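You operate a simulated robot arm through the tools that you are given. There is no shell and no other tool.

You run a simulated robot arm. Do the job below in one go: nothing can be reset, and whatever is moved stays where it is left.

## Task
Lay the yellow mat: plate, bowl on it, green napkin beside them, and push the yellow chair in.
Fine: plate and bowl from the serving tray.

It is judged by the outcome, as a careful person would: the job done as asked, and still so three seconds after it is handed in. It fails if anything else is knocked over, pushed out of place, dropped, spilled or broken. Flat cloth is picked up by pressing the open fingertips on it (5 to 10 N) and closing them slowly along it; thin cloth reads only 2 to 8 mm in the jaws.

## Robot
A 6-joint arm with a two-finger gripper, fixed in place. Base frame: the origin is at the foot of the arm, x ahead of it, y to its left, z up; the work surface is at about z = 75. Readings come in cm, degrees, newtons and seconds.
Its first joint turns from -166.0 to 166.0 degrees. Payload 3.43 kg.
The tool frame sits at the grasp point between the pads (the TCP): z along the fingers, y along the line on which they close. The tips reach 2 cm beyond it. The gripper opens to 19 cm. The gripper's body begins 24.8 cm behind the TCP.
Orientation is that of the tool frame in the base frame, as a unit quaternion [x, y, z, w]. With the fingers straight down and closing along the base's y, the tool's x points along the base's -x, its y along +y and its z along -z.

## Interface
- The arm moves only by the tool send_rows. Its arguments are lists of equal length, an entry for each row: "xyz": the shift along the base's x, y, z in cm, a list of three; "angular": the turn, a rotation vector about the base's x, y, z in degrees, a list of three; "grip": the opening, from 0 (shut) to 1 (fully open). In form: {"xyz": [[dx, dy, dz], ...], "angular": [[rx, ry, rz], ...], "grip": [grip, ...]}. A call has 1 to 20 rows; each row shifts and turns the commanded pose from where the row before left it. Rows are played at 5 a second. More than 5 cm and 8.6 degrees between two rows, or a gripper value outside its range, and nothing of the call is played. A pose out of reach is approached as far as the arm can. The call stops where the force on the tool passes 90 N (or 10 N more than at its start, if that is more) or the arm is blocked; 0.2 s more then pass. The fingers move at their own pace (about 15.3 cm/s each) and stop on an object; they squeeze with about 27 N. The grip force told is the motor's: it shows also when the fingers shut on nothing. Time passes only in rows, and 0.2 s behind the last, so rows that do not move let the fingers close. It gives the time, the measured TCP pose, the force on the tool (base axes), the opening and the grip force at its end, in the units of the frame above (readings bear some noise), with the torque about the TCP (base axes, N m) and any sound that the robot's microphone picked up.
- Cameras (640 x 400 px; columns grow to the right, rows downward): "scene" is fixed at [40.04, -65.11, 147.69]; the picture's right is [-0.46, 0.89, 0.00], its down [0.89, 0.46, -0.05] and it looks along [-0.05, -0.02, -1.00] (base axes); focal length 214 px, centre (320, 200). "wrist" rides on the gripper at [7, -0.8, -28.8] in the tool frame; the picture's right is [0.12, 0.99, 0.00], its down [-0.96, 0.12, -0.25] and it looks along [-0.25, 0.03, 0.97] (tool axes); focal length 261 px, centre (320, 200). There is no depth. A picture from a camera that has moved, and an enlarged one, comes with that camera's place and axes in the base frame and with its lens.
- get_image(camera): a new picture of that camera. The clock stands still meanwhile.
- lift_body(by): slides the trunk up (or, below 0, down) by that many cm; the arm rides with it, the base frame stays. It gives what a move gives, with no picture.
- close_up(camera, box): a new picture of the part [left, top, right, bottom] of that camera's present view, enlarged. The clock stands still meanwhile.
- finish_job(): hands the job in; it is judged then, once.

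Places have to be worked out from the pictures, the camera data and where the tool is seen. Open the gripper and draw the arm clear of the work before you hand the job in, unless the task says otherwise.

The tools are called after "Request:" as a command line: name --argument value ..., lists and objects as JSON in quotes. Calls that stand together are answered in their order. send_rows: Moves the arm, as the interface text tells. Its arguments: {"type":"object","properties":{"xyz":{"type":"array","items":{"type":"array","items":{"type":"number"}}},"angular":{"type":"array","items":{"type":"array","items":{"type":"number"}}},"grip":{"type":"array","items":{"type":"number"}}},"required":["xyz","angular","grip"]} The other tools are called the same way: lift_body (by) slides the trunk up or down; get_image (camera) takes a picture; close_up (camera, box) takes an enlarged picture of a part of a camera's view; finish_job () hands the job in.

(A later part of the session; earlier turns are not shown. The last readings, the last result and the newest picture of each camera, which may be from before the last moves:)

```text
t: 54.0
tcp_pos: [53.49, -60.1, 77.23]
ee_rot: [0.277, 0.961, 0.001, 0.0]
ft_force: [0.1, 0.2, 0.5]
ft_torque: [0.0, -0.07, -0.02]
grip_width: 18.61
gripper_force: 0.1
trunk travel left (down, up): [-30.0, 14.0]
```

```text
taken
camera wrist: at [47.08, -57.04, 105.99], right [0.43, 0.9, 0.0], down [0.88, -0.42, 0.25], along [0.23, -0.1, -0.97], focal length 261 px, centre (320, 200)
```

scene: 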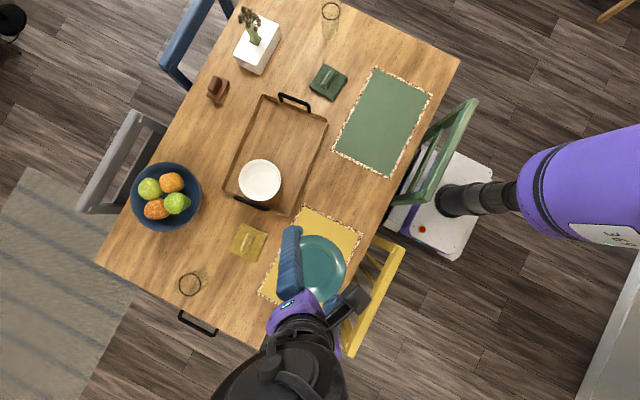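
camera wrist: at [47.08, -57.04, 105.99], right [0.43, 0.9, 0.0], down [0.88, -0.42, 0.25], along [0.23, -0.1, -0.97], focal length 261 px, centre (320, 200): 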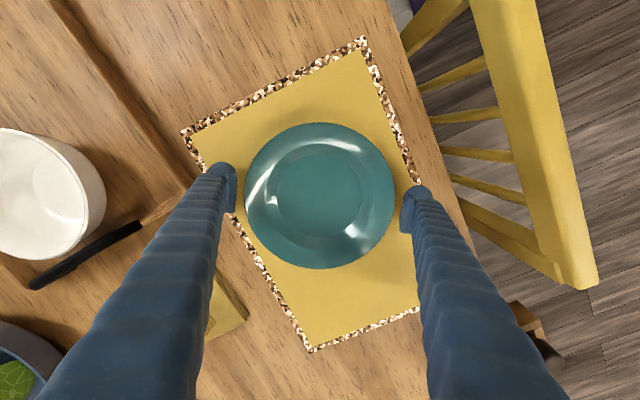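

The plate is released flat on the mat. I rise straight up and check.

Request:
send_rows --xyz '[[0, 0, 0.5], [0, 0, 1.5], [0, 0, 3], [0, 0, 4], [0, 0, 4], [0, 0, 4], [0, 0, 4], [0, 0, 4], [0, 0, 0]]' --angular '[[0, 0, 0], [0, 0, 0], [0, 0, 0], [0, 0, 0], [0, 0, 0], [0, 0, 0], [0, 0, 0], [0, 0, 0], [0, 0, 0]]' --grip '[0.98, 0.98, 0.98, 0.98, 0.98, 0.98, 0.98, 0.98, 0.98]'

Request:
get_image --camera "wrist"

Request:
get_image --camera "scene"

```text
t: 56.0
tcp_pos: [53.51, -60.1, 102.2]
ee_rot: [0.278, 0.961, 0.001, -0.001]
ft_force: [-0.4, 0.3, -0.5]
ft_torque: [-0.02, -0.02, -0.03]
grip_width: 18.61
gripper_force: 0.1
trunk travel left (down, up): [-30.0, 14.0]
```

```text
taken
camera wrist: at [47.12, -57.11, 130.96], right [0.43, 0.9, 0.0], down [0.88, -0.42, 0.25], along [0.22, -0.1, -0.97], focal length 261 px, centre (320, 200)
```

wrist: 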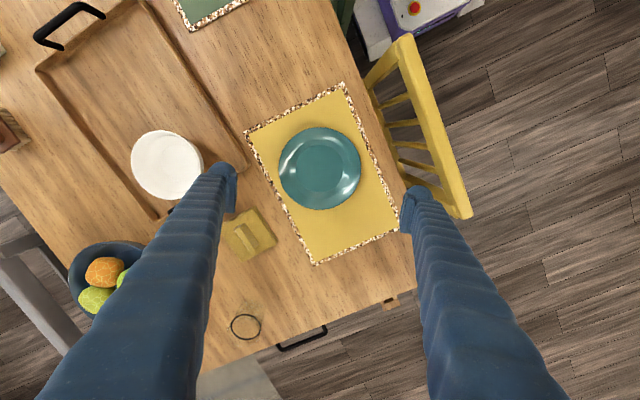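

```text
taken
```

scene: 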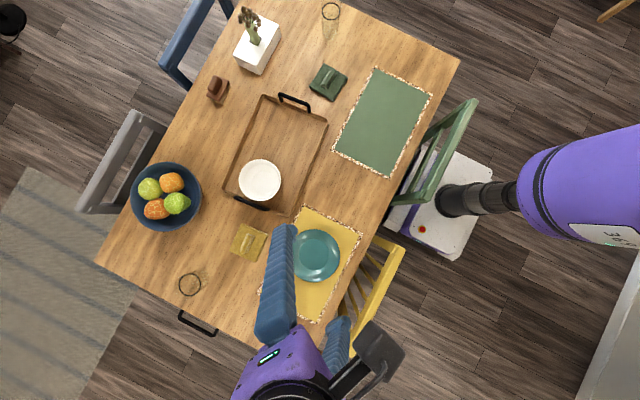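

The plate sits well on the mat. Next the white bowl: I move above it, turning the gripper so it closes across the tray (about y), clear of the handle and end wall.

Request:
send_rows --xyz '[[-1.69, -3.26, 0], [-1.69, -3.26, 0], [-1.69, -3.26, 0], [-1.69, -3.26, 0], [-1.69, -3.26, 0], [-1.69, -3.26, 0], [-1.69, -3.26, 0], [-1.69, -3.26, 0], [0, 0, 0]]' --angular '[[0, 0, 4.7], [0, 0, 4.7], [0, 0, 4.7], [0, 0, 4.7], [0, 0, 4.7], [0, 0, 4.7], [0, 0, 4.7], [0, 0, 4.7], [0, 0, 0]]' --grip '[0.79, 0.79, 0.79, 0.79, 0.79, 0.79, 0.79, 0.79, 0.79]'

Request:
get_image --camera "wrist"

Request:
close_up --camera "scene" --box '[210, 120, 320, 220]'

```text
t: 58.0
tcp_pos: [39.93, -86.3, 102.23]
ee_rot: [-0.048, 0.999, 0.001, -0.001]
ft_force: [0.0, 0.6, 0.0]
ft_torque: [0.02, 0.01, -0.01]
grip_width: 15.0
gripper_force: 0.0
trunk travel left (down, up): [-30.0, 14.0]
```

```text
taken
camera wrist: at [33.08, -87.85, 130.93], right [-0.21, 0.98, 0.0], down [0.95, 0.21, 0.25], along [0.24, 0.06, -0.97], focal length 261 px, centre (320, 200)
```

wrist: 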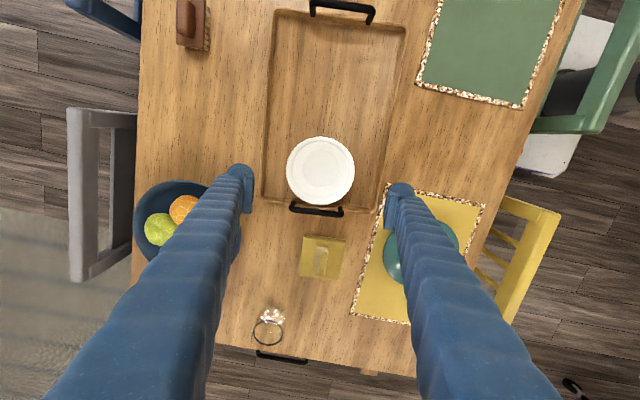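

```text
4.00 times, centred on (265, 170) of scene
camera zoom: at [40.04, -65.11, 147.69], right [-0.46, 0.89, 0.0], down [0.89, 0.46, -0.05], along [-0.05, -0.02, -1.0], focal length 858 px, centre (540, 320)
```

zoom: 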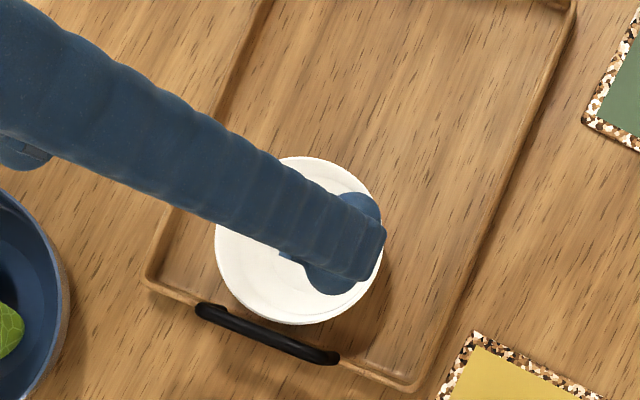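

The bowl centre is about (39.95,-86.1), with its rim at roughly z 79.5–81. I descend partway and recheck.

Request:
send_rows --xyz '[[0, 0.15, -4], [0, 0, -4], [0, 0, -4], [0, 0, -3], [0, 0, 0]]' --angular '[[0, 0, 0], [0, 0, 0], [0, 0, 0], [0, 0, 0], [0, 0, 0]]' --grip '[0.8, 0.8, 0.8, 0.8, 0.8]'

Request:
get_image --camera "wrist"

```text
t: 59.2
tcp_pos: [40.02, -85.97, 87.2]
ee_rot: [-0.047, 0.999, 0.0, 0.0]
ft_force: [-0.1, -0.1, 0.0]
ft_torque: [-0.01, 0.03, -0.01]
grip_width: 15.2
gripper_force: 0.1
trunk travel left (down, up): [-30.0, 14.0]
```

```text
taken
camera wrist: at [33.09, -87.63, 116.05], right [-0.21, 0.98, 0.0], down [0.95, 0.2, 0.25], along [0.24, 0.05, -0.97], focal length 261 px, centre (320, 200)
```

wrist: 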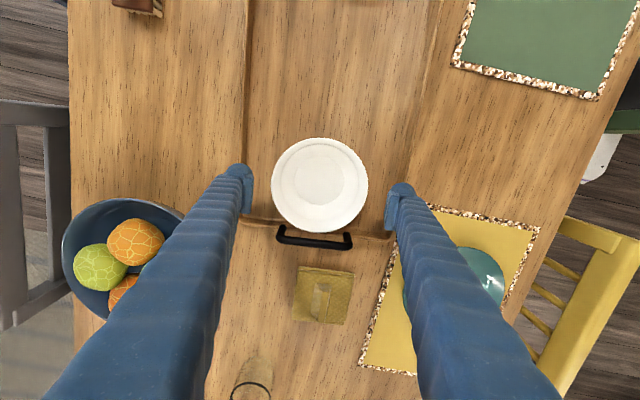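

Scaling between the two views puts the rim at z≈79.5, centre (39.95,-86.2), diameter ≈13.6. I lower to TCP z≈79.6, shifting y slightly to centre.

Request:
send_rows --xyz '[[0, -0.15, -2.5], [0, 0, -2], [0, 0, -1.5], [0, 0, -1], [0, 0, -0.6], [0, 0, 0]]' --angular '[[0, 0, 0], [0, 0, 0], [0, 0, 0], [0, 0, 0], [0, 0, 0], [0, 0, 0]]' --grip '[0.8, 0.8, 0.8, 0.8, 0.8, 0.8]'

Request:
get_image --camera "wrist"

Request:
close_up --camera "scene" --box '[210, 120, 320, 220]'

```text
t: 60.6
tcp_pos: [39.86, -86.26, 79.57]
ee_rot: [-0.047, 0.999, 0.001, 0.0]
ft_force: [0.3, 0.3, -0.6]
ft_torque: [0.02, 0.01, 0.0]
grip_width: 15.2
gripper_force: 0.0
trunk travel left (down, up): [-30.0, 14.0]
```

```text
taken
camera wrist: at [33.03, -87.73, 108.38], right [-0.21, 0.98, 0.0], down [0.95, 0.2, 0.25], along [0.24, 0.05, -0.97], focal length 261 px, centre (320, 200)
```

wrist: 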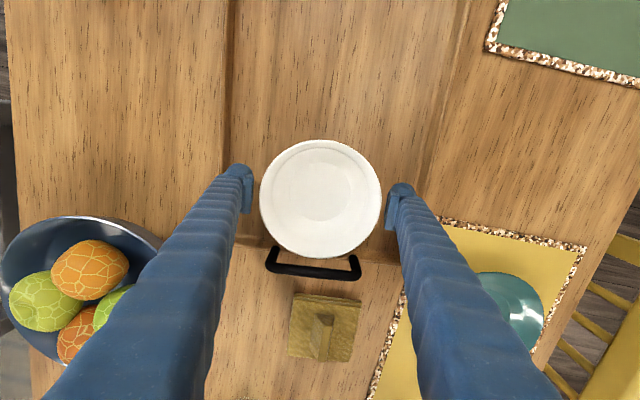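

```text
4.00 times, centred on (265, 170) of scene
camera zoom: at [40.04, -65.11, 147.69], right [-0.46, 0.89, 0.0], down [0.89, 0.46, -0.05], along [-0.05, -0.02, -1.0], focal length 858 px, centre (540, 320)
```

zoom: 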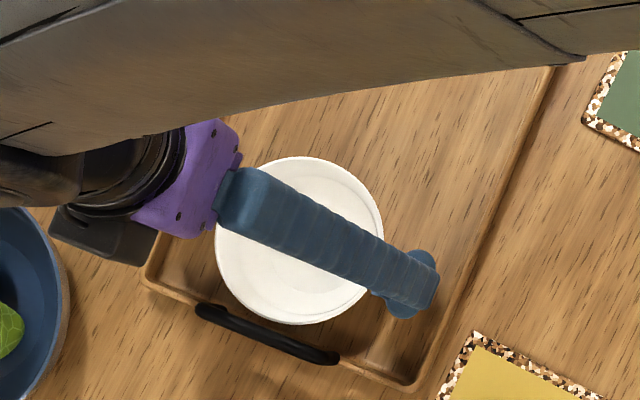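

The bowl is between the fingers with its rim at about TCP height. I close slowly.

Request:
send_rows --xyz '[[0, 0, 0], [0, 0, 0], [0, 0, 0], [0, 0, 0], [0, 0, 0], [0, 0, 0], [0, 0, 0]]' --angular '[[0, 0, 0], [0, 0, 0], [0, 0, 0], [0, 0, 0], [0, 0, 0], [0, 0, 0], [0, 0, 0]]' --grip '[0.77, 0.74, 0.72, 0.7, 0.68, 0.6, 0.6]'

Request:
send_rows --xyz '[[0, 0, 0.2], [0, 0, 0.2], [0, 0, 0.3], [0, 0, 0]]' --angular '[[0, 0, 0], [0, 0, 0], [0, 0, 0], [0, 0, 0]]' --grip '[0.6, 0.6, 0.6, 0.6]'

Request:
get_image --camera "wrist"

```text
t: 62.2
tcp_pos: [39.92, -86.11, 79.73]
ee_rot: [-0.047, 0.999, 0.0, 0.0]
ft_force: [-0.8, 1.4, 1.0]
ft_torque: [-0.01, -0.01, 0.01]
grip_width: 13.63
gripper_force: 26.8
trunk travel left (down, up): [-30.0, 14.0]
```

```text
t: 63.2
tcp_pos: [39.9, -86.24, 80.36]
ee_rot: [-0.047, 0.999, 0.001, 0.001]
ft_force: [0.5, -0.6, -3.4]
ft_torque: [-0.01, -0.01, -0.03]
grip_width: 13.64
gripper_force: 26.9
trunk travel left (down, up): [-30.0, 14.0]
```

```text
taken
camera wrist: at [33.07, -87.72, 109.08], right [-0.21, 0.98, 0.0], down [0.95, 0.2, 0.25], along [0.24, 0.06, -0.97], focal length 261 px, centre (320, 200)
```

wrist: 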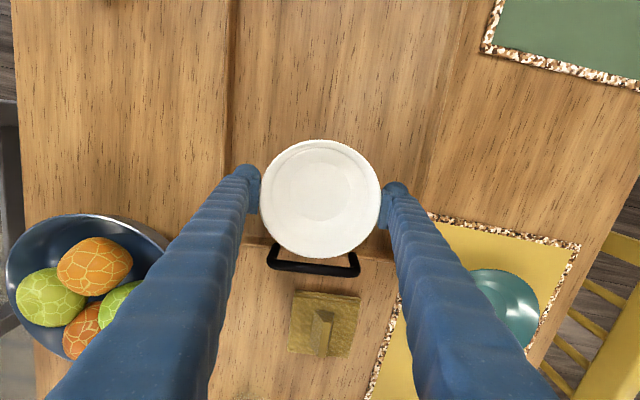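

The bowl is held (13.6 cm, carrying about 3.4 N). I lift it well clear and carry it over the plate.

Request:
send_rows --xyz '[[0, 0, 0.4], [0, 0, 0.8], [0, 0, 1.5], [0, 0, 2], [0, 0, 2], [0, 0, 2], [0, 0, 2], [0, 0, 2], [0, 0, 1.2], [0, 0, 0.5], [0, 0, 0]]' --angular '[[0, 0, 0], [0, 0, 0], [0, 0, 0], [0, 0, 0], [0, 0, 0], [0, 0, 0], [0, 0, 0], [0, 0, 0], [0, 0, 0], [0, 0, 0], [0, 0, 0]]' --grip '[0.6, 0.6, 0.6, 0.6, 0.6, 0.6, 0.6, 0.6, 0.6, 0.6, 0.6]'

Request:
send_rows --xyz '[[0.3, 0.58, 0], [0.7, 1.35, 0], [1.1, 2.13, 0], [1.3, 2.51, 0], [1.3, 2.51, 0], [1.3, 2.51, 0], [1.3, 2.51, 0], [1.3, 2.51, 0], [1.3, 2.51, 0], [1.3, 2.51, 0], [1.0, 1.93, 0], [0.7, 1.35, 0], [0.4, 0.78, 0], [0.2, 0.4, 0], [0, 0, 0]]' --angular '[[0, 0, 0], [0, 0, 0], [0, 0, 0], [0, 0, 0], [0, 0, 0], [0, 0, 0], [0, 0, 0], [0, 0, 0], [0, 0, 0], [0, 0, 0], [0, 0, 0], [0, 0, 0], [0, 0, 0], [0, 0, 0], [0, 0, 0]]' --grip '[0.6, 0.6, 0.6, 0.6, 0.6, 0.6, 0.6, 0.6, 0.6, 0.6, 0.6, 0.6, 0.6, 0.6, 0.6]'

Request:
get_image --camera "wrist"

Request:
close_up --camera "scene" --box '[240, 190, 400, 330]'

```text
t: 65.6
tcp_pos: [39.99, -86.14, 94.76]
ee_rot: [-0.047, 0.999, 0.0, 0.0]
ft_force: [0.6, 0.9, -4.0]
ft_torque: [0.03, 0.03, -0.02]
grip_width: 13.59
gripper_force: 26.9
trunk travel left (down, up): [-30.0, 14.0]
```

```text
t: 68.8
tcp_pos: [53.5, -60.19, 94.75]
ee_rot: [-0.047, 0.999, 0.001, 0.0]
ft_force: [-0.1, 0.0, -3.6]
ft_torque: [0.03, 0.08, -0.01]
grip_width: 13.58
gripper_force: 27.0
trunk travel left (down, up): [-30.0, 14.0]
```

```text
taken
camera wrist: at [46.64, -61.64, 123.53], right [-0.21, 0.98, 0.0], down [0.95, 0.2, 0.25], along [0.24, 0.05, -0.97], focal length 261 px, centre (320, 200)
```

wrist: 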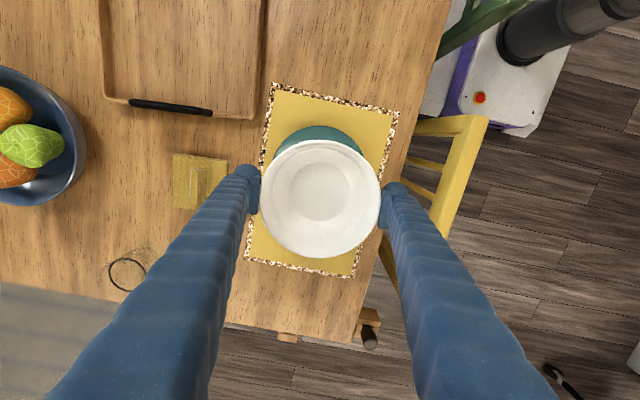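

```text
2.86 times, centred on (320, 260) of scene
camera zoom: at [40.04, -65.11, 147.69], right [-0.46, 0.89, 0.0], down [0.89, 0.46, -0.05], along [-0.05, -0.02, -1.0], focal length 613 px, centre (320, 29)
```

zoom: 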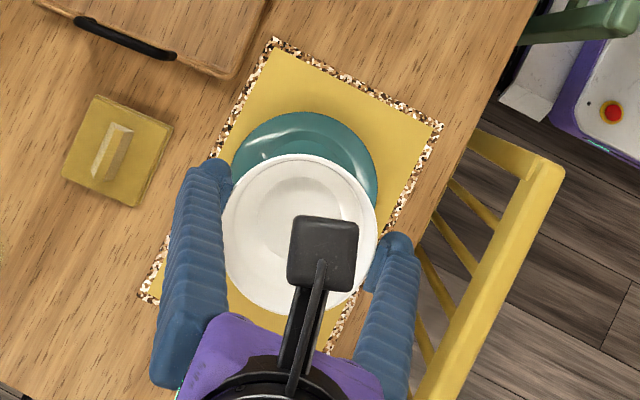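

The bowl is over the plate, whose centre I read at about (53.1,-59.9). I shift slightly and lower to just above it.

Request:
send_rows --xyz '[[-0.2, 0.2, -1], [-0.1, 0.1, -2], [0, 0, -2.5], [0, 0, -2.5], [0, 0, -2], [0, 0, -1.5], [0, 0, -0.9], [0, 0, -0.5], [0, 0, 0]]' --angular '[[0, 0, 0], [0, 0, 0], [0, 0, 0], [0, 0, 0], [0, 0, 0], [0, 0, 0], [0, 0, 0], [0, 0, 0], [0, 0, 0]]' --grip '[0.6, 0.6, 0.6, 0.6, 0.6, 0.6, 0.6, 0.6, 0.6]'

Request:
get_image --camera "wrist"

Request:
close_up --camera "scene" --box '[240, 190, 400, 330]'

```text
t: 70.8
tcp_pos: [53.13, -59.76, 81.89]
ee_rot: [-0.048, 0.999, 0.002, 0.001]
ft_force: [-0.6, -0.1, -3.5]
ft_torque: [-0.01, 0.0, 0.01]
grip_width: 13.58
gripper_force: 27.0
trunk travel left (down, up): [-30.0, 14.0]
```

```text
taken
camera wrist: at [46.32, -61.37, 110.61], right [-0.21, 0.98, 0.0], down [0.95, 0.2, 0.25], along [0.24, 0.05, -0.97], focal length 261 px, centre (320, 200)
```

wrist: 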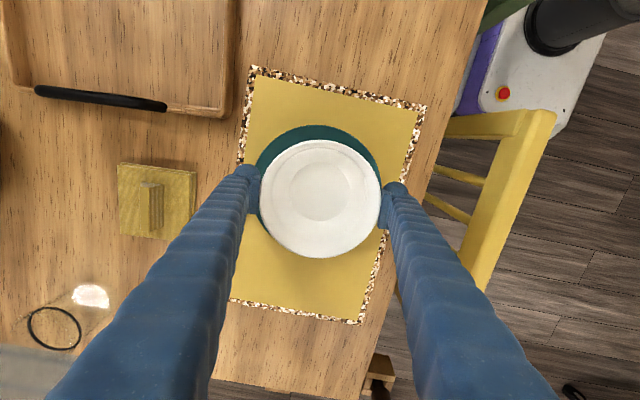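

```text
2.86 times, centred on (320, 260) of scene
camera zoom: at [40.04, -65.11, 147.69], right [-0.46, 0.89, 0.0], down [0.89, 0.46, -0.05], along [-0.05, -0.02, -1.0], focal length 613 px, centre (320, 29)
```

zoom: 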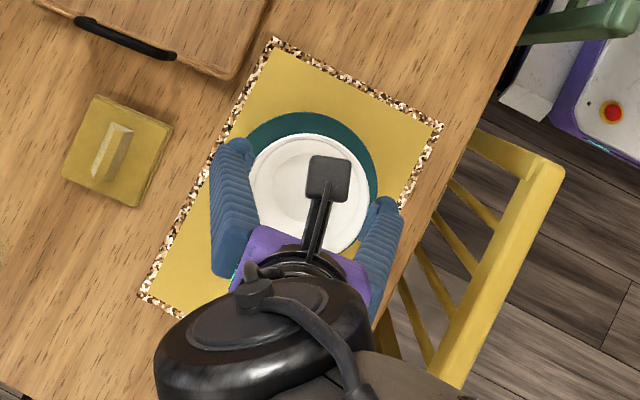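

The bowl is concentric with the plate to within a few millimetres. I lower in small steps, watching the vertical force.

Request:
send_rows --xyz '[[0.05, -0.1, -0.4], [0, 0, -0.3], [0, 0, -0.2], [0, 0, 0]]' --angular '[[0, 0, 0], [0, 0, 0], [0, 0, 0], [0, 0, 0]]' --grip '[0.6, 0.6, 0.6, 0.6]'

Request:
send_rows --xyz '[[0, 0, -0.15], [0, 0, -0.1], [0, 0, 0]]' --angular '[[0, 0, 0], [0, 0, 0], [0, 0, 0]]' --grip '[0.6, 0.6, 0.6]'

Request:
send_rows --xyz '[[0, 0, -0.1], [0, 0, -0.1], [0, 0, 0]]' --angular '[[0, 0, 0], [0, 0, 0], [0, 0, 0]]' --grip '[0.6, 0.6, 0.6]'

```text
t: 71.8
tcp_pos: [53.3, -59.9, 80.97]
ee_rot: [-0.047, 0.999, 0.001, 0.0]
ft_force: [-0.4, 0.5, -3.9]
ft_torque: [0.02, -0.01, 0.01]
grip_width: 13.57
gripper_force: 27.0
trunk travel left (down, up): [-30.0, 14.0]
```

```text
t: 72.6
tcp_pos: [53.3, -59.9, 80.71]
ee_rot: [-0.047, 0.999, 0.001, 0.0]
ft_force: [-0.3, -0.1, -2.9]
ft_torque: [0.02, -0.01, 0.01]
grip_width: 13.57
gripper_force: 27.3
trunk travel left (down, up): [-30.0, 14.0]
```

```text
t: 73.4
tcp_pos: [53.12, -59.84, 80.35]
ee_rot: [-0.048, 0.999, 0.0, 0.0]
ft_force: [-0.2, 0.5, -3.5]
ft_torque: [0.02, -0.02, 0.0]
grip_width: 13.57
gripper_force: 27.0
trunk travel left (down, up): [-30.0, 14.0]
```

Still carried at 80.4. I continue in 0.1 cm steps.

Request:
send_rows --xyz '[[0, 0, -0.1], [0, 0, -0.05], [0, 0, 0]]' --angular '[[0, 0, 0], [0, 0, 0], [0, 0, 0]]' --grip '[0.6, 0.6, 0.6]'

Request:
send_rows --xyz '[[0, 0, -0.1], [0, 0, -0.05], [0, 0, 0]]' --angular '[[0, 0, 0], [0, 0, 0], [0, 0, 0]]' --grip '[0.6, 0.6, 0.6]'

```text
t: 74.2
tcp_pos: [53.14, -59.89, 80.31]
ee_rot: [-0.047, 0.999, 0.002, 0.0]
ft_force: [-0.4, 0.9, -3.7]
ft_torque: [-0.01, -0.01, -0.01]
grip_width: 13.6
gripper_force: 27.2
trunk travel left (down, up): [-30.0, 14.0]
```

```text
t: 75.0
tcp_pos: [53.11, -59.93, 80.28]
ee_rot: [-0.048, 0.999, 0.0, 0.0]
ft_force: [2.2, -1.0, 0.0]
ft_torque: [0.0, 0.06, 0.03]
grip_width: 13.59
gripper_force: 27.5
trunk travel left (down, up): [-30.0, 14.0]
```

The load has come off (0 N), so the bowl rests on the plate. I open slowly to about 14.8 cm.

Request:
send_rows --xyz '[[0, 0, -0.05], [0, 0, 0], [0, 0, 0], [0, 0, 0], [0, 0, 0], [0, 0, 0]]' --angular '[[0, 0, 0], [0, 0, 0], [0, 0, 0], [0, 0, 0], [0, 0, 0], [0, 0, 0]]' --grip '[0.6, 0.72, 0.74, 0.76, 0.78, 0.78]'

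Request:
get_image --camera "wrist"

```text
t: 76.4
tcp_pos: [53.15, -59.84, 80.2]
ee_rot: [-0.047, 0.999, 0.001, 0.0]
ft_force: [0.8, 0.5, -0.6]
ft_torque: [0.04, 0.02, 0.01]
grip_width: 14.82
gripper_force: 0.1
trunk travel left (down, up): [-30.0, 14.0]
```

```text
taken
camera wrist: at [46.32, -61.46, 108.92], right [-0.21, 0.98, 0.0], down [0.95, 0.2, 0.25], along [0.24, 0.05, -0.97], focal length 261 px, centre (320, 200)
```

wrist: 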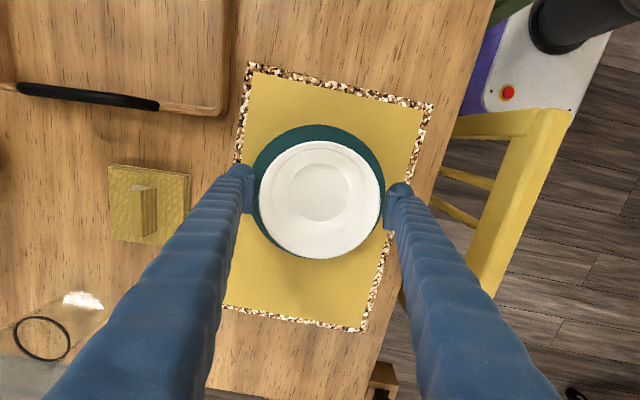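

The bowl is released on the plate. I rise straight up.

Request:
send_rows --xyz '[[0, 0, 0.5], [0, 0, 1], [0, 0, 2], [0, 0, 4], [0, 0, 4], [0, 0, 4], [0, 0, 4], [0, 0, 4], [0, 0, 0]]' --angular '[[0, 0, 0], [0, 0, 0], [0, 0, 0], [0, 0, 0], [0, 0, 0], [0, 0, 0], [0, 0, 0], [0, 0, 0], [0, 0, 0]]' --grip '[0.78, 0.78, 0.78, 0.78, 0.78, 0.78, 0.78, 0.78, 0.78]'

Request:
get_image --camera "wrist"

```text
t: 78.4
tcp_pos: [53.22, -60.01, 103.57]
ee_rot: [-0.047, 0.999, 0.002, 0.0]
ft_force: [-0.1, -0.2, 0.4]
ft_torque: [-0.05, 0.02, -0.02]
grip_width: 14.83
gripper_force: 0.1
trunk travel left (down, up): [-30.0, 14.0]
```

```text
taken
camera wrist: at [46.42, -61.53, 132.38], right [-0.21, 0.98, 0.0], down [0.95, 0.2, 0.25], along [0.24, 0.06, -0.97], focal length 261 px, centre (320, 200)
```

wrist: 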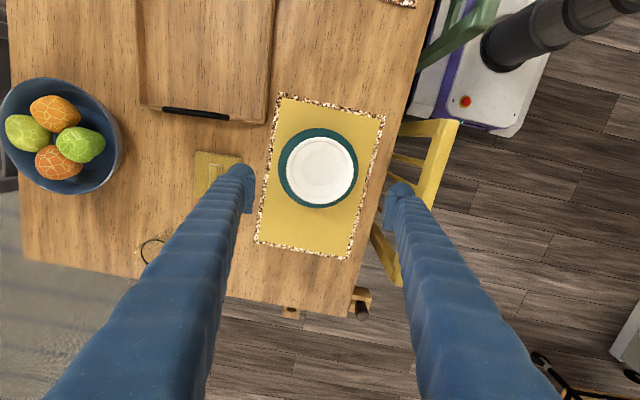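

The bowl is centred on the plate. Now the green napkin: I move above (-1.6,-83) and align the closing direction across its raised fold.

Request:
send_rows --xyz '[[-4.2, -1.76, 0], [-4.2, -1.76, 0], [-4.2, -1.76, 0], [-4.2, -1.76, 0], [-4.2, -1.76, 0], [-4.2, -1.76, 0], [-4.2, -1.76, 0], [-4.2, -1.76, 0], [-4.2, -1.76, 0], [-4.2, -1.76, 0], [-4.2, -1.76, 0], [-4.2, -1.76, 0], [-4.2, -1.76, 0], [0, 0, 0]]' --angular '[[0, 0, -0.7], [0, 0, -0.7], [0, 0, -0.7], [0, 0, -0.7], [0, 0, -0.7], [0, 0, -0.7], [0, 0, -0.7], [0, 0, -0.7], [0, 0, -0.7], [0, 0, -0.7], [0, 0, -0.7], [0, 0, -0.7], [0, 0, -0.7], [0, 0, 0]]' --grip '[0.4, 0.4, 0.4, 0.4, 0.4, 0.4, 0.4, 0.4, 0.4, 0.4, 0.4, 0.4, 0.4, 0.4]'

Request:
get_image --camera "wrist"

Request:
get_image --camera "scene"

```text
t: 81.4
tcp_pos: [-1.4, -82.78, 103.77]
ee_rot: [0.032, 0.999, 0.001, 0.002]
ft_force: [-0.2, -1.0, -0.1]
ft_torque: [0.01, 0.03, 0.01]
grip_width: 7.6
gripper_force: 0.0
trunk travel left (down, up): [-30.0, 14.0]
```

```text
taken
camera wrist: at [-8.39, -83.26, 132.55], right [-0.06, 1.0, 0.0], down [0.97, 0.05, 0.25], along [0.25, 0.02, -0.97], focal length 261 px, centre (320, 200)
```

wrist: 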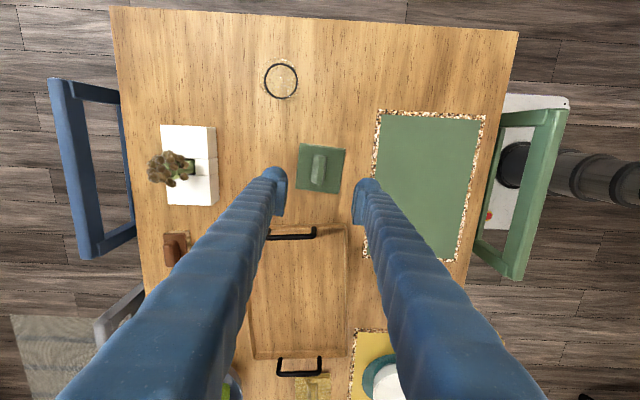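

```text
taken
```

scene: 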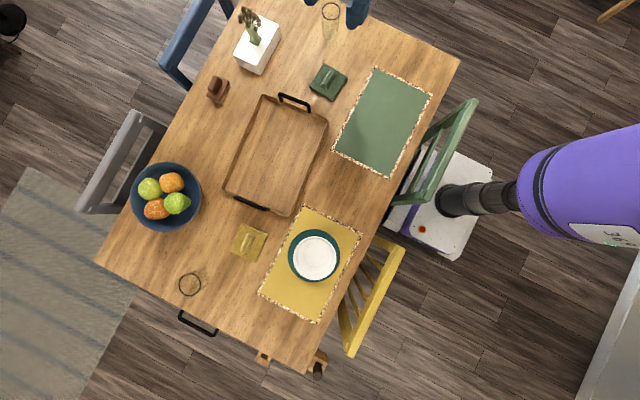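

The napkin is right beneath. I take a close-up of its fold.

Request:
close_up --camera "wrist" --box '[270, 120, 370, 210]'

Request:
close_up --camera "scene" --box '[250, 200, 390, 340]'

```text
4.44 times, centred on (320, 165) of wrist
camera zoom: at [-8.39, -83.26, 132.55], right [-0.06, 1.0, 0.0], down [0.97, 0.05, 0.25], along [0.25, 0.02, -0.97], focal length 1158 px, centre (320, 356)
```

zoom: 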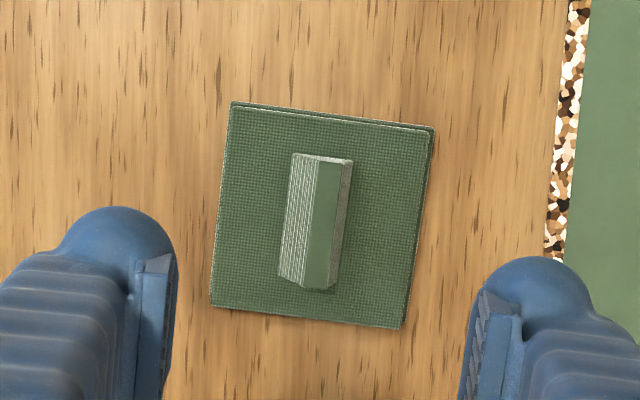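

```text
2.86 times, centred on (320, 270) of scene
camera zoom: at [40.04, -65.11, 147.69], right [-0.46, 0.89, 0.0], down [0.89, 0.46, -0.05], along [-0.05, -0.02, -1.0], focal length 613 px, centre (320, 0)
```

zoom: 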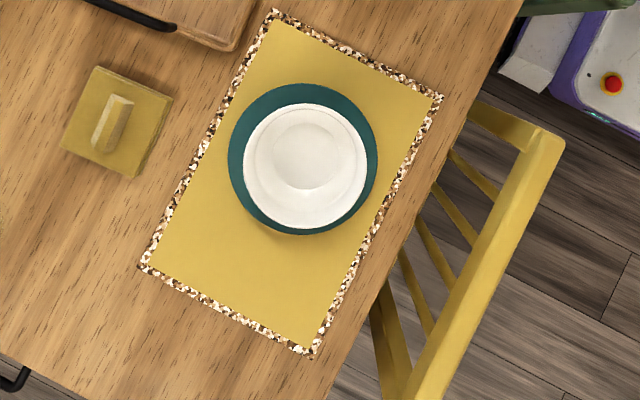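

The fold runs along x (about -5°), centred near (-1.1,-82.7). I descend partway to refine.

Request:
send_rows --xyz '[[0.3, 0.1, -4], [0, 0, -4], [0, 0, -4], [0, 0, -4], [0, 0, -2.5], [0, 0, 0]]' --angular '[[0, 0, -1], [0, 0, 0], [0, 0, 0], [0, 0, 0], [0, 0, 0], [0, 0, 0]]' --grip '[0.35, 0.35, 0.35, 0.35, 0.35, 0.35]'

Request:
get_image --camera "wrist"

Request:
close_up --camera "wrist" --box '[250, 120, 390, 240]'

Request:
close_up --camera "scene" --box '[280, 30, 400, 120]'

```text
t: 82.8
tcp_pos: [-1.29, -82.6, 85.26]
ee_rot: [0.041, 0.999, 0.001, 0.0]
ft_force: [-0.5, 0.5, -0.2]
ft_torque: [0.0, 0.01, -0.02]
grip_width: 6.63
gripper_force: 0.1
trunk travel left (down, up): [-30.0, 14.0]
```

```text
taken
camera wrist: at [-8.33, -82.92, 114.02], right [-0.04, 1.0, 0.0], down [0.97, 0.04, 0.25], along [0.25, 0.01, -0.97], focal length 261 px, centre (320, 200)
```

wrist: 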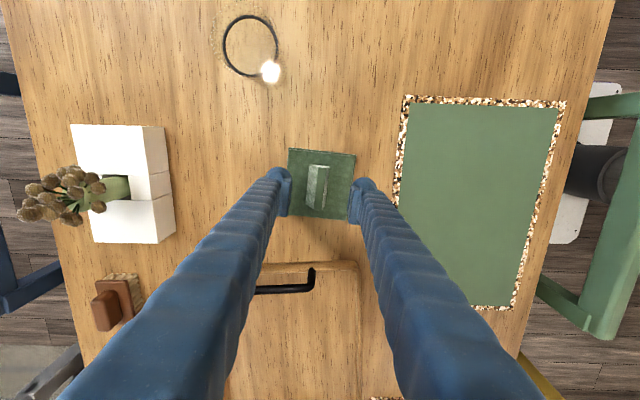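

```text
3.33 times, centred on (320, 180) of wrist
camera zoom: at [-8.33, -82.92, 114.02], right [-0.04, 1.0, 0.0], down [0.97, 0.04, 0.25], along [0.25, 0.01, -0.97], focal length 869 px, centre (320, 267)
```

zoom: 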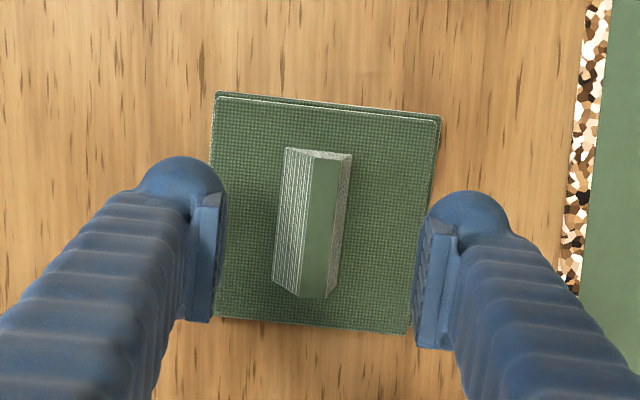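

```text
4.44 times, centred on (340, 75) of scene
camera zoom: at [40.04, -65.11, 147.69], right [-0.46, 0.89, 0.0], down [0.89, 0.46, -0.05], along [-0.05, -0.02, -1.0], focal length 953 px, centre (231, 756)
```

zoom: 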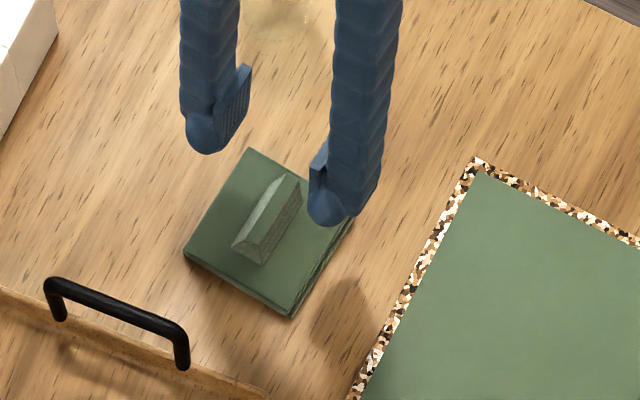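

The ridge is centred near (-0.9,-82.85) and is about 2.6 cm wide at its base. I align and lower the open fingers beside it until I feel light contact with the cloth pile.

Request:
send_rows --xyz '[[0.35, -0.2, -2.5], [0, 0, -2], [0, 0, -1], [0, 0, -0.8], [0, 0, 0]]' --angular '[[0, 0, -0.5], [0, 0, 0], [0, 0, 0], [0, 0, 0], [0, 0, 0]]' --grip '[0.3, 0.3, 0.3, 0.3, 0.3]'

Request:
send_rows --xyz '[[0, 0, -0.2], [0, 0, -0.2], [0, 0, 0]]' --angular '[[0, 0, 0], [0, 0, 0], [0, 0, 0]]' --grip '[0.3, 0.3, 0.3]'

Request:
close_up --camera "wrist" --box '[250, 120, 390, 240]'

```text
t: 84.0
tcp_pos: [-0.92, -82.89, 78.84]
ee_rot: [0.045, 0.999, 0.001, 0.0]
ft_force: [-0.2, 0.7, 0.0]
ft_torque: [0.01, 0.01, 0.02]
grip_width: 5.71
gripper_force: 0.1
trunk travel left (down, up): [-30.0, 14.0]
```

```text
t: 84.8
tcp_pos: [-0.95, -82.91, 78.52]
ee_rot: [0.045, 0.999, 0.001, 0.0]
ft_force: [-0.7, 0.3, -0.5]
ft_torque: [-0.01, -0.03, 0.0]
grip_width: 5.69
gripper_force: 0.1
trunk travel left (down, up): [-30.0, 14.0]
```

```text
3.33 times, centred on (320, 180) of wrist
camera zoom: at [-7.93, -83.11, 107.24], right [-0.03, 1.0, 0.0], down [0.97, 0.03, 0.25], along [0.25, 0.01, -0.97], focal length 869 px, centre (320, 267)
```

zoom: 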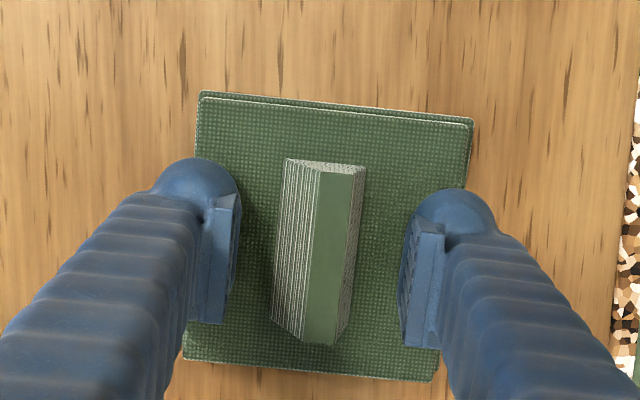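

Well straddled. I continue down in small steps to touch the pile.

Request:
send_rows --xyz '[[0, 0, -0.2], [0, 0, -0.2], [0, 0, 0]]' --angular '[[0, 0, 0], [0, 0, 0], [0, 0, 0]]' --grip '[0.3, 0.3, 0.3]'

Request:
send_rows --xyz '[[0, 0, -0.15], [0, 0, -0.1], [0, 0, 0]]' --angular '[[0, 0, 0], [0, 0, 0], [0, 0, 0]]' --grip '[0.3, 0.3, 0.3]'

```text
t: 85.6
tcp_pos: [-0.97, -82.84, 78.32]
ee_rot: [0.045, 0.999, 0.001, 0.001]
ft_force: [1.8, 4.1, 23.7]
ft_torque: [0.13, 0.03, 0.02]
grip_width: 5.64
gripper_force: 0.0
trunk travel left (down, up): [-30.0, 14.0]
```

```text
t: 86.4
tcp_pos: [-0.85, -82.82, 78.38]
ee_rot: [0.045, 0.999, -0.001, 0.002]
ft_force: [-4.3, 0.1, 55.6]
ft_torque: [0.9, 0.04, 0.03]
grip_width: 5.65
gripper_force: 0.0
trunk travel left (down, up): [-30.0, 14.0]
```

The pile top is at tip z≈76.35 and is rather firm (55 N), so I overshot a little. I ease up 0.4 cm to get about 5 N.

Request:
send_rows --xyz '[[0, 0, 0.25], [0, 0, 0.13], [0, 0, 0]]' --angular '[[0, 0, 0], [0, 0, 0], [0, 0, 0]]' --grip '[0.3, 0.3, 0.3]'

```text
t: 87.2
tcp_pos: [-0.89, -82.73, 78.28]
ee_rot: [0.045, 0.999, 0.0, 0.002]
ft_force: [-4.0, -10.1, 28.9]
ft_torque: [-0.23, 0.08, -0.01]
grip_width: 5.69
gripper_force: 0.0
trunk travel left (down, up): [-30.0, 14.0]
```

Request:
send_rows --xyz '[[0, 0, 0.15], [0, 0, 0]]' --angular '[[0, 0, 0], [0, 0, 0]]' --grip '[0.3, 0.3]'

Request:
close_up --camera "wrist" --box '[250, 120, 390, 240]'

```text
t: 87.8
tcp_pos: [-0.92, -82.79, 78.19]
ee_rot: [0.045, 0.999, 0.001, 0.001]
ft_force: [-2.3, -4.9, 13.6]
ft_torque: [-0.4, 0.08, -0.04]
grip_width: 5.74
gripper_force: 0.2
trunk travel left (down, up): [-30.0, 14.0]
```

```text
3.33 times, centred on (320, 180) of wrist
camera zoom: at [-7.86, -83.0, 107.08], right [-0.03, 1.0, 0.0], down [0.97, 0.03, 0.25], along [0.25, 0.01, -0.97], focal length 869 px, centre (320, 267)
```

zoom: 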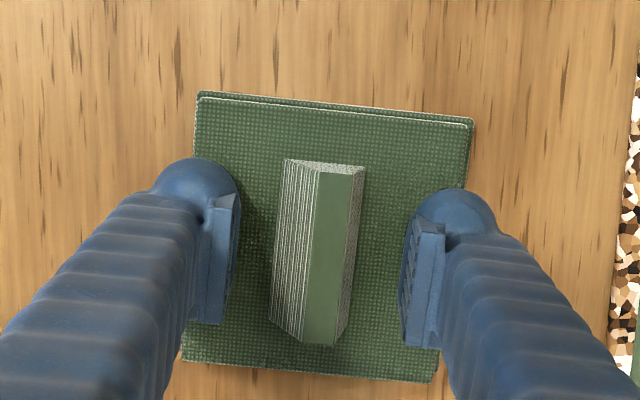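

About 14 N now. I ease up 0.08 cm and close slowly on the fold.

Request:
send_rows --xyz '[[0, 0, 0.08], [0, 0, 0], [0, 0, 0], [0, 0, 0], [0, 0, 0], [0, 0, 0], [0, 0, 0], [0, 0, 0], [0, 0, 0], [0, 0, 0], [0, 0, 0]]' --angular '[[0, 0, 0], [0, 0, 0], [0, 0, 0], [0, 0, 0], [0, 0, 0], [0, 0, 0], [0, 0, 0], [0, 0, 0], [0, 0, 0], [0, 0, 0], [0, 0, 0]]' --grip '[0.3, 0.26, 0.22, 0.18, 0.15, 0.12, 0.09, 0.06, 0.03, 0.0, 0.0]'

Request:
close_up --camera "wrist" --box '[250, 120, 390, 240]'

```text
t: 90.2
tcp_pos: [-0.9, -82.83, 78.44]
ee_rot: [0.045, 0.999, 0.001, 0.001]
ft_force: [-0.4, -0.2, -0.1]
ft_torque: [-0.02, 0.04, 0.02]
grip_width: 1.44
gripper_force: 27.2
trunk travel left (down, up): [-30.0, 14.0]
```

```text
3.33 times, centred on (320, 180) of wrist
camera zoom: at [-7.87, -83.11, 107.22], right [-0.03, 1.0, 0.0], down [0.97, 0.03, 0.25], along [0.25, 0.01, -0.97], focal length 869 px, centre (320, 267)
```

zoom: 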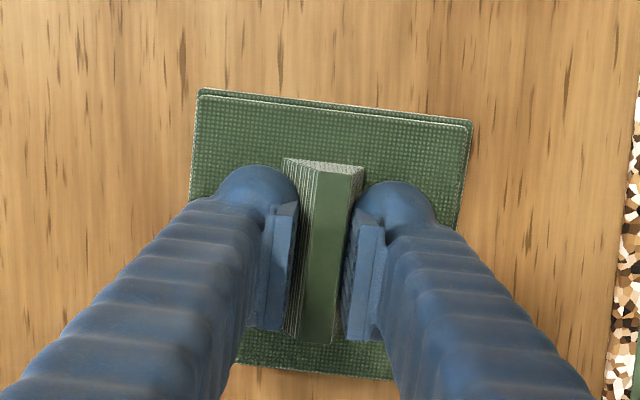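

The fold is gripped at 1.4 cm with 27 N. I lift gently.

Request:
send_rows --xyz '[[0, 0, 0.3], [0, 0, 0.4], [0, 0, 0.6], [0, 0, 0.8], [0, 0, 0.8], [0, 0, 0]]' --angular '[[0, 0, 0], [0, 0, 0], [0, 0, 0], [0, 0, 0], [0, 0, 0], [0, 0, 0]]' --grip '[0, 0, 0, 0, 0, 0]'

Request:
get_image --camera "wrist"

Request:
close_up --camera "scene" --box '[280, 30, 400, 120]'

```text
t: 91.6
tcp_pos: [-0.86, -82.8, 81.27]
ee_rot: [0.045, 0.999, 0.002, 0.001]
ft_force: [-0.9, -0.1, -0.6]
ft_torque: [-0.03, 0.0, 0.04]
grip_width: 1.46
gripper_force: 26.7
trunk travel left (down, up): [-30.0, 14.0]
```

```text
taken
camera wrist: at [-7.9, -83.07, 110.1], right [-0.03, 1.0, 0.0], down [0.97, 0.03, 0.25], along [0.25, 0.01, -0.97], focal length 261 px, centre (320, 200)
```

wrist: 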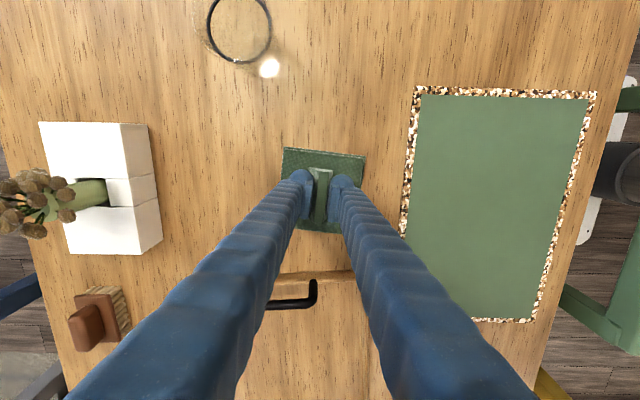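

```text
4.44 times, centred on (340, 75) of scene
camera zoom: at [40.04, -65.11, 147.69], right [-0.46, 0.89, 0.0], down [0.89, 0.46, -0.05], along [-0.05, -0.02, -1.0], focal length 953 px, centre (231, 756)
```

zoom: 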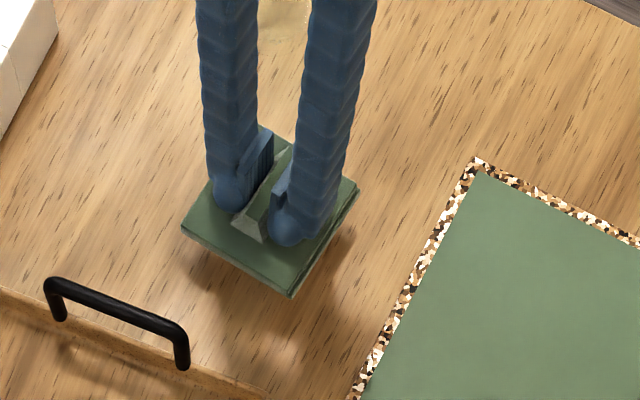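

The napkin is lifted whole and flat. I raise it high and carry it toward the free +x end of the mat, turning it about 5° to square it with the mat.

Request:
send_rows --xyz '[[0, 0, 1], [0, 0, 2], [0, 0, 3], [0, 0, 3], [0, 0, 3], [0, 0, 3], [0, 0, 1.5], [0, 0, 0.5], [0, 0, 0]]' --angular '[[0, 0, 0], [0, 0, 0], [0, 0, 0], [0, 0, 0], [0, 0, 0], [0, 0, 0], [0, 0, 0], [0, 0, 0], [0, 0, 0]]' --grip '[0, 0, 0, 0, 0, 0, 0, 0, 0]'

Request:
send_rows --xyz '[[1.2, 0.4, 0], [2.4, 0.79, 0], [3.6, 1.19, 0], [4.2, 1.38, 0], [4.2, 1.38, 0], [4.2, 1.38, 0], [4.2, 1.38, 0], [4.2, 1.38, 0], [4.2, 1.38, 0], [4.2, 1.38, 0], [4.2, 1.38, 0], [4.2, 1.38, 0], [4.2, 1.38, 0], [4.2, 1.38, 0], [4.2, 1.38, 0], [4.2, 1.38, 0], [3.6, 1.19, 0], [2.0, 0.66, 0], [1.2, 0.4, 0], [0, 0, 0]]' --angular '[[0, 0, 0], [0, 0, 0.3], [0, 0, 0.3], [0, 0, 0.3], [0, 0, 0.3], [0, 0, 0.3], [0, 0, 0.3], [0, 0, 0.3], [0, 0, 0.3], [0, 0, 0.3], [0, 0, 0.3], [0, 0, 0.3], [0, 0, 0.3], [0, 0, 0.3], [0, 0, 0.3], [0, 0, 0.3], [0, 0, 0.3], [0, 0, 0], [0, 0, 0], [0, 0, 0]]' --grip '[0, 0, 0, 0, 0, 0, 0, 0, 0, 0, 0, 0, 0, 0, 0, 0, 0, 0, 0, 0]'

Request:
get_image --camera "wrist"

Request:
get_image --camera "scene"

```text
t: 93.6
tcp_pos: [-1.0, -82.78, 98.35]
ee_rot: [0.046, 0.999, 0.001, 0.001]
ft_force: [-1.1, -0.9, -0.3]
ft_torque: [-0.02, 0.04, 0.0]
grip_width: 1.46
gripper_force: 27.3
trunk travel left (down, up): [-30.0, 14.0]
```

```text
t: 97.8
tcp_pos: [67.93, -60.18, 98.14]
ee_rot: [0.004, 1.0, 0.001, 0.001]
ft_force: [0.1, 0.6, -0.3]
ft_torque: [-0.02, 0.02, -0.02]
grip_width: 1.49
gripper_force: 26.7
trunk travel left (down, up): [-30.0, 14.0]
```

```text
taken
camera wrist: at [60.82, -61.05, 127.04], right [-0.11, 0.99, 0.0], down [0.96, 0.11, 0.25], along [0.25, 0.03, -0.97], focal length 261 px, centre (320, 200)
```

wrist: 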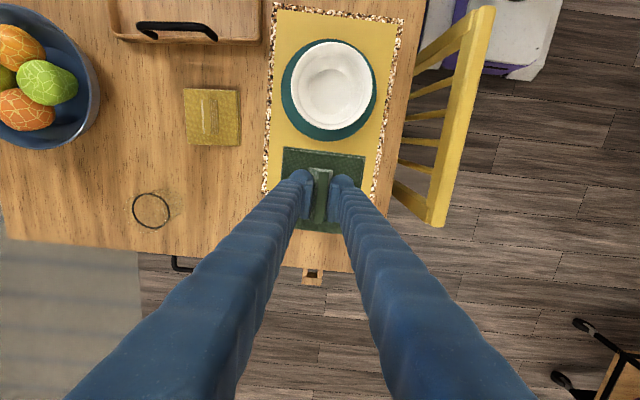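

```text
taken
```

scene: 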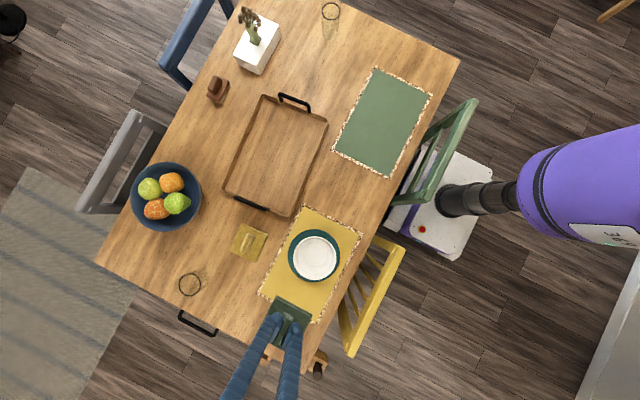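

The napkin is over the free end of the mat. I lower it partway and check the gaps to the plate and the mat edge.

Request:
send_rows --xyz '[[-0.1, 0, -3], [0, 0, -4], [0, 0, -4], [0, 0, -2], [0, 0, -1], [0, 0, 0]]' --angular '[[0, 0, 0], [0, 0, 0], [0, 0, 0], [0, 0, 0], [0, 0, 0], [0, 0, 0]]' --grip '[0, 0, 0, 0, 0, 0]'

Request:
get_image --camera "wrist"

Request:
close_up --camera "scene" --box '[240, 210, 400, 350]'

```text
t: 99.2
tcp_pos: [67.75, -60.21, 84.34]
ee_rot: [0.004, 1.0, 0.0, -0.001]
ft_force: [-0.3, -0.1, 0.2]
ft_torque: [-0.01, 0.0, -0.02]
grip_width: 1.47
gripper_force: 27.1
trunk travel left (down, up): [-30.0, 14.0]
```

```text
taken
camera wrist: at [60.76, -61.13, 113.05], right [-0.11, 0.99, 0.0], down [0.96, 0.11, 0.25], along [0.25, 0.03, -0.97], focal length 261 px, centre (320, 200)
```

wrist: 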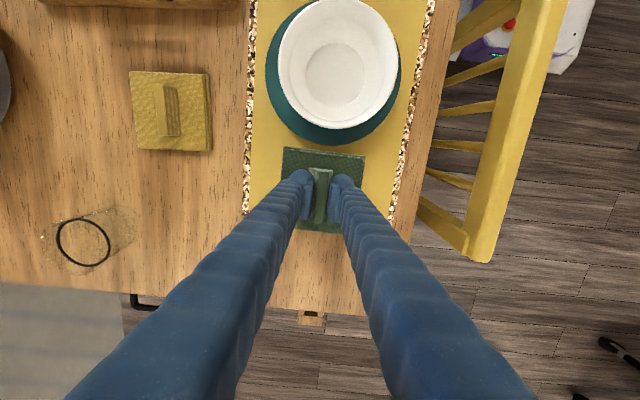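

```text
2.86 times, centred on (320, 280) of scene
camera zoom: at [40.04, -65.11, 147.69], right [-0.46, 0.89, 0.0], down [0.89, 0.46, -0.05], along [-0.05, -0.02, -1.0], focal length 613 px, centre (320, -29)
```

zoom: 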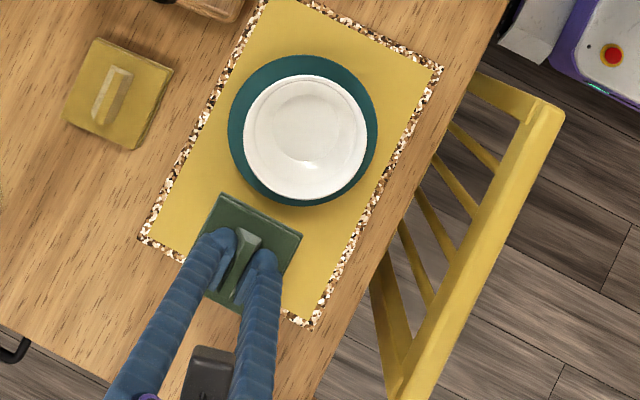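

The gap to the plate looks a little small, so I shift +0.4 cm in x and lower to just above the mat.

Request:
send_rows --xyz '[[0.3, 0, -1.5], [0.1, 0, -1.5], [0, 0, -1], [0, 0, -0.6], [0, 0, -0.3], [0, 0, 0]]' --angular '[[0, 0, 0], [0, 0, 0], [0, 0, 0], [0, 0, 0], [0, 0, 0], [0, 0, 0]]' --grip '[0, 0, 0, 0, 0, 0]'

Request:
get_image --camera "wrist"

Request:
close_up --camera "scene" --box '[240, 210, 400, 350]'

```text
t: 100.6
tcp_pos: [68.23, -60.25, 79.35]
ee_rot: [0.004, 1.0, 0.001, 0.0]
ft_force: [0.2, -0.2, -0.4]
ft_torque: [-0.02, -0.02, 0.02]
grip_width: 1.47
gripper_force: 26.8
trunk travel left (down, up): [-30.0, 14.0]
```

```text
taken
camera wrist: at [61.16, -61.12, 108.17], right [-0.11, 0.99, 0.0], down [0.96, 0.11, 0.25], along [0.25, 0.03, -0.97], focal length 261 px, centre (320, 200)
```

wrist: 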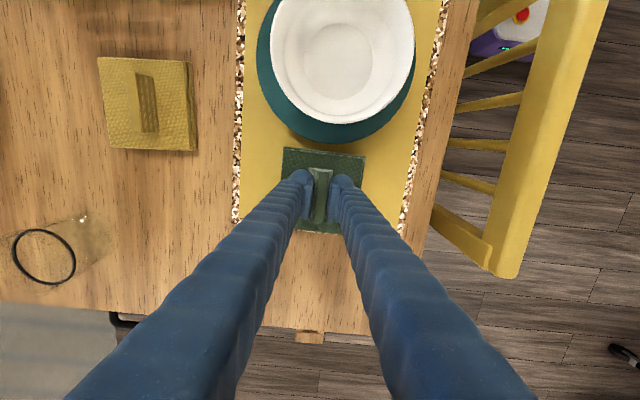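

```text
2.86 times, centred on (320, 280) of scene
camera zoom: at [40.04, -65.11, 147.69], right [-0.46, 0.89, 0.0], down [0.89, 0.46, -0.05], along [-0.05, -0.02, -1.0], focal length 613 px, centre (320, -29)
```

zoom: 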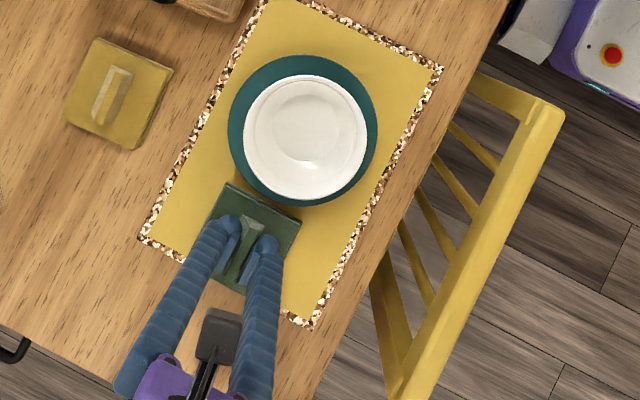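

The gaps are about balanced between the plate and the mat edge (roughly 0.5 cm each). I lower in small steps until it rests.

Request:
send_rows --xyz '[[0, 0, -0.2], [0, 0, -0.15], [0, 0, 0]]' --angular '[[0, 0, 0], [0, 0, 0], [0, 0, 0]]' --grip '[0, 0, 0]'

Request:
send_rows --xyz '[[0, 0, -0.1], [0, 0, -0.1], [0, 0, 0]]' --angular '[[0, 0, 0], [0, 0, 0], [0, 0, 0]]' --grip '[0, 0, 0]'

```text
t: 101.4
tcp_pos: [68.17, -60.18, 78.99]
ee_rot: [0.004, 1.0, 0.001, 0.0]
ft_force: [-0.3, 0.6, -0.4]
ft_torque: [-0.01, 0.03, 0.0]
grip_width: 1.45
gripper_force: 27.0
trunk travel left (down, up): [-30.0, 14.0]
```

```text
t: 102.2
tcp_pos: [68.22, -60.28, 78.87]
ee_rot: [0.003, 1.0, 0.001, 0.001]
ft_force: [-1.5, 0.7, 7.9]
ft_torque: [0.01, 0.06, 0.02]
grip_width: 1.48
gripper_force: 27.2
trunk travel left (down, up): [-30.0, 14.0]
```

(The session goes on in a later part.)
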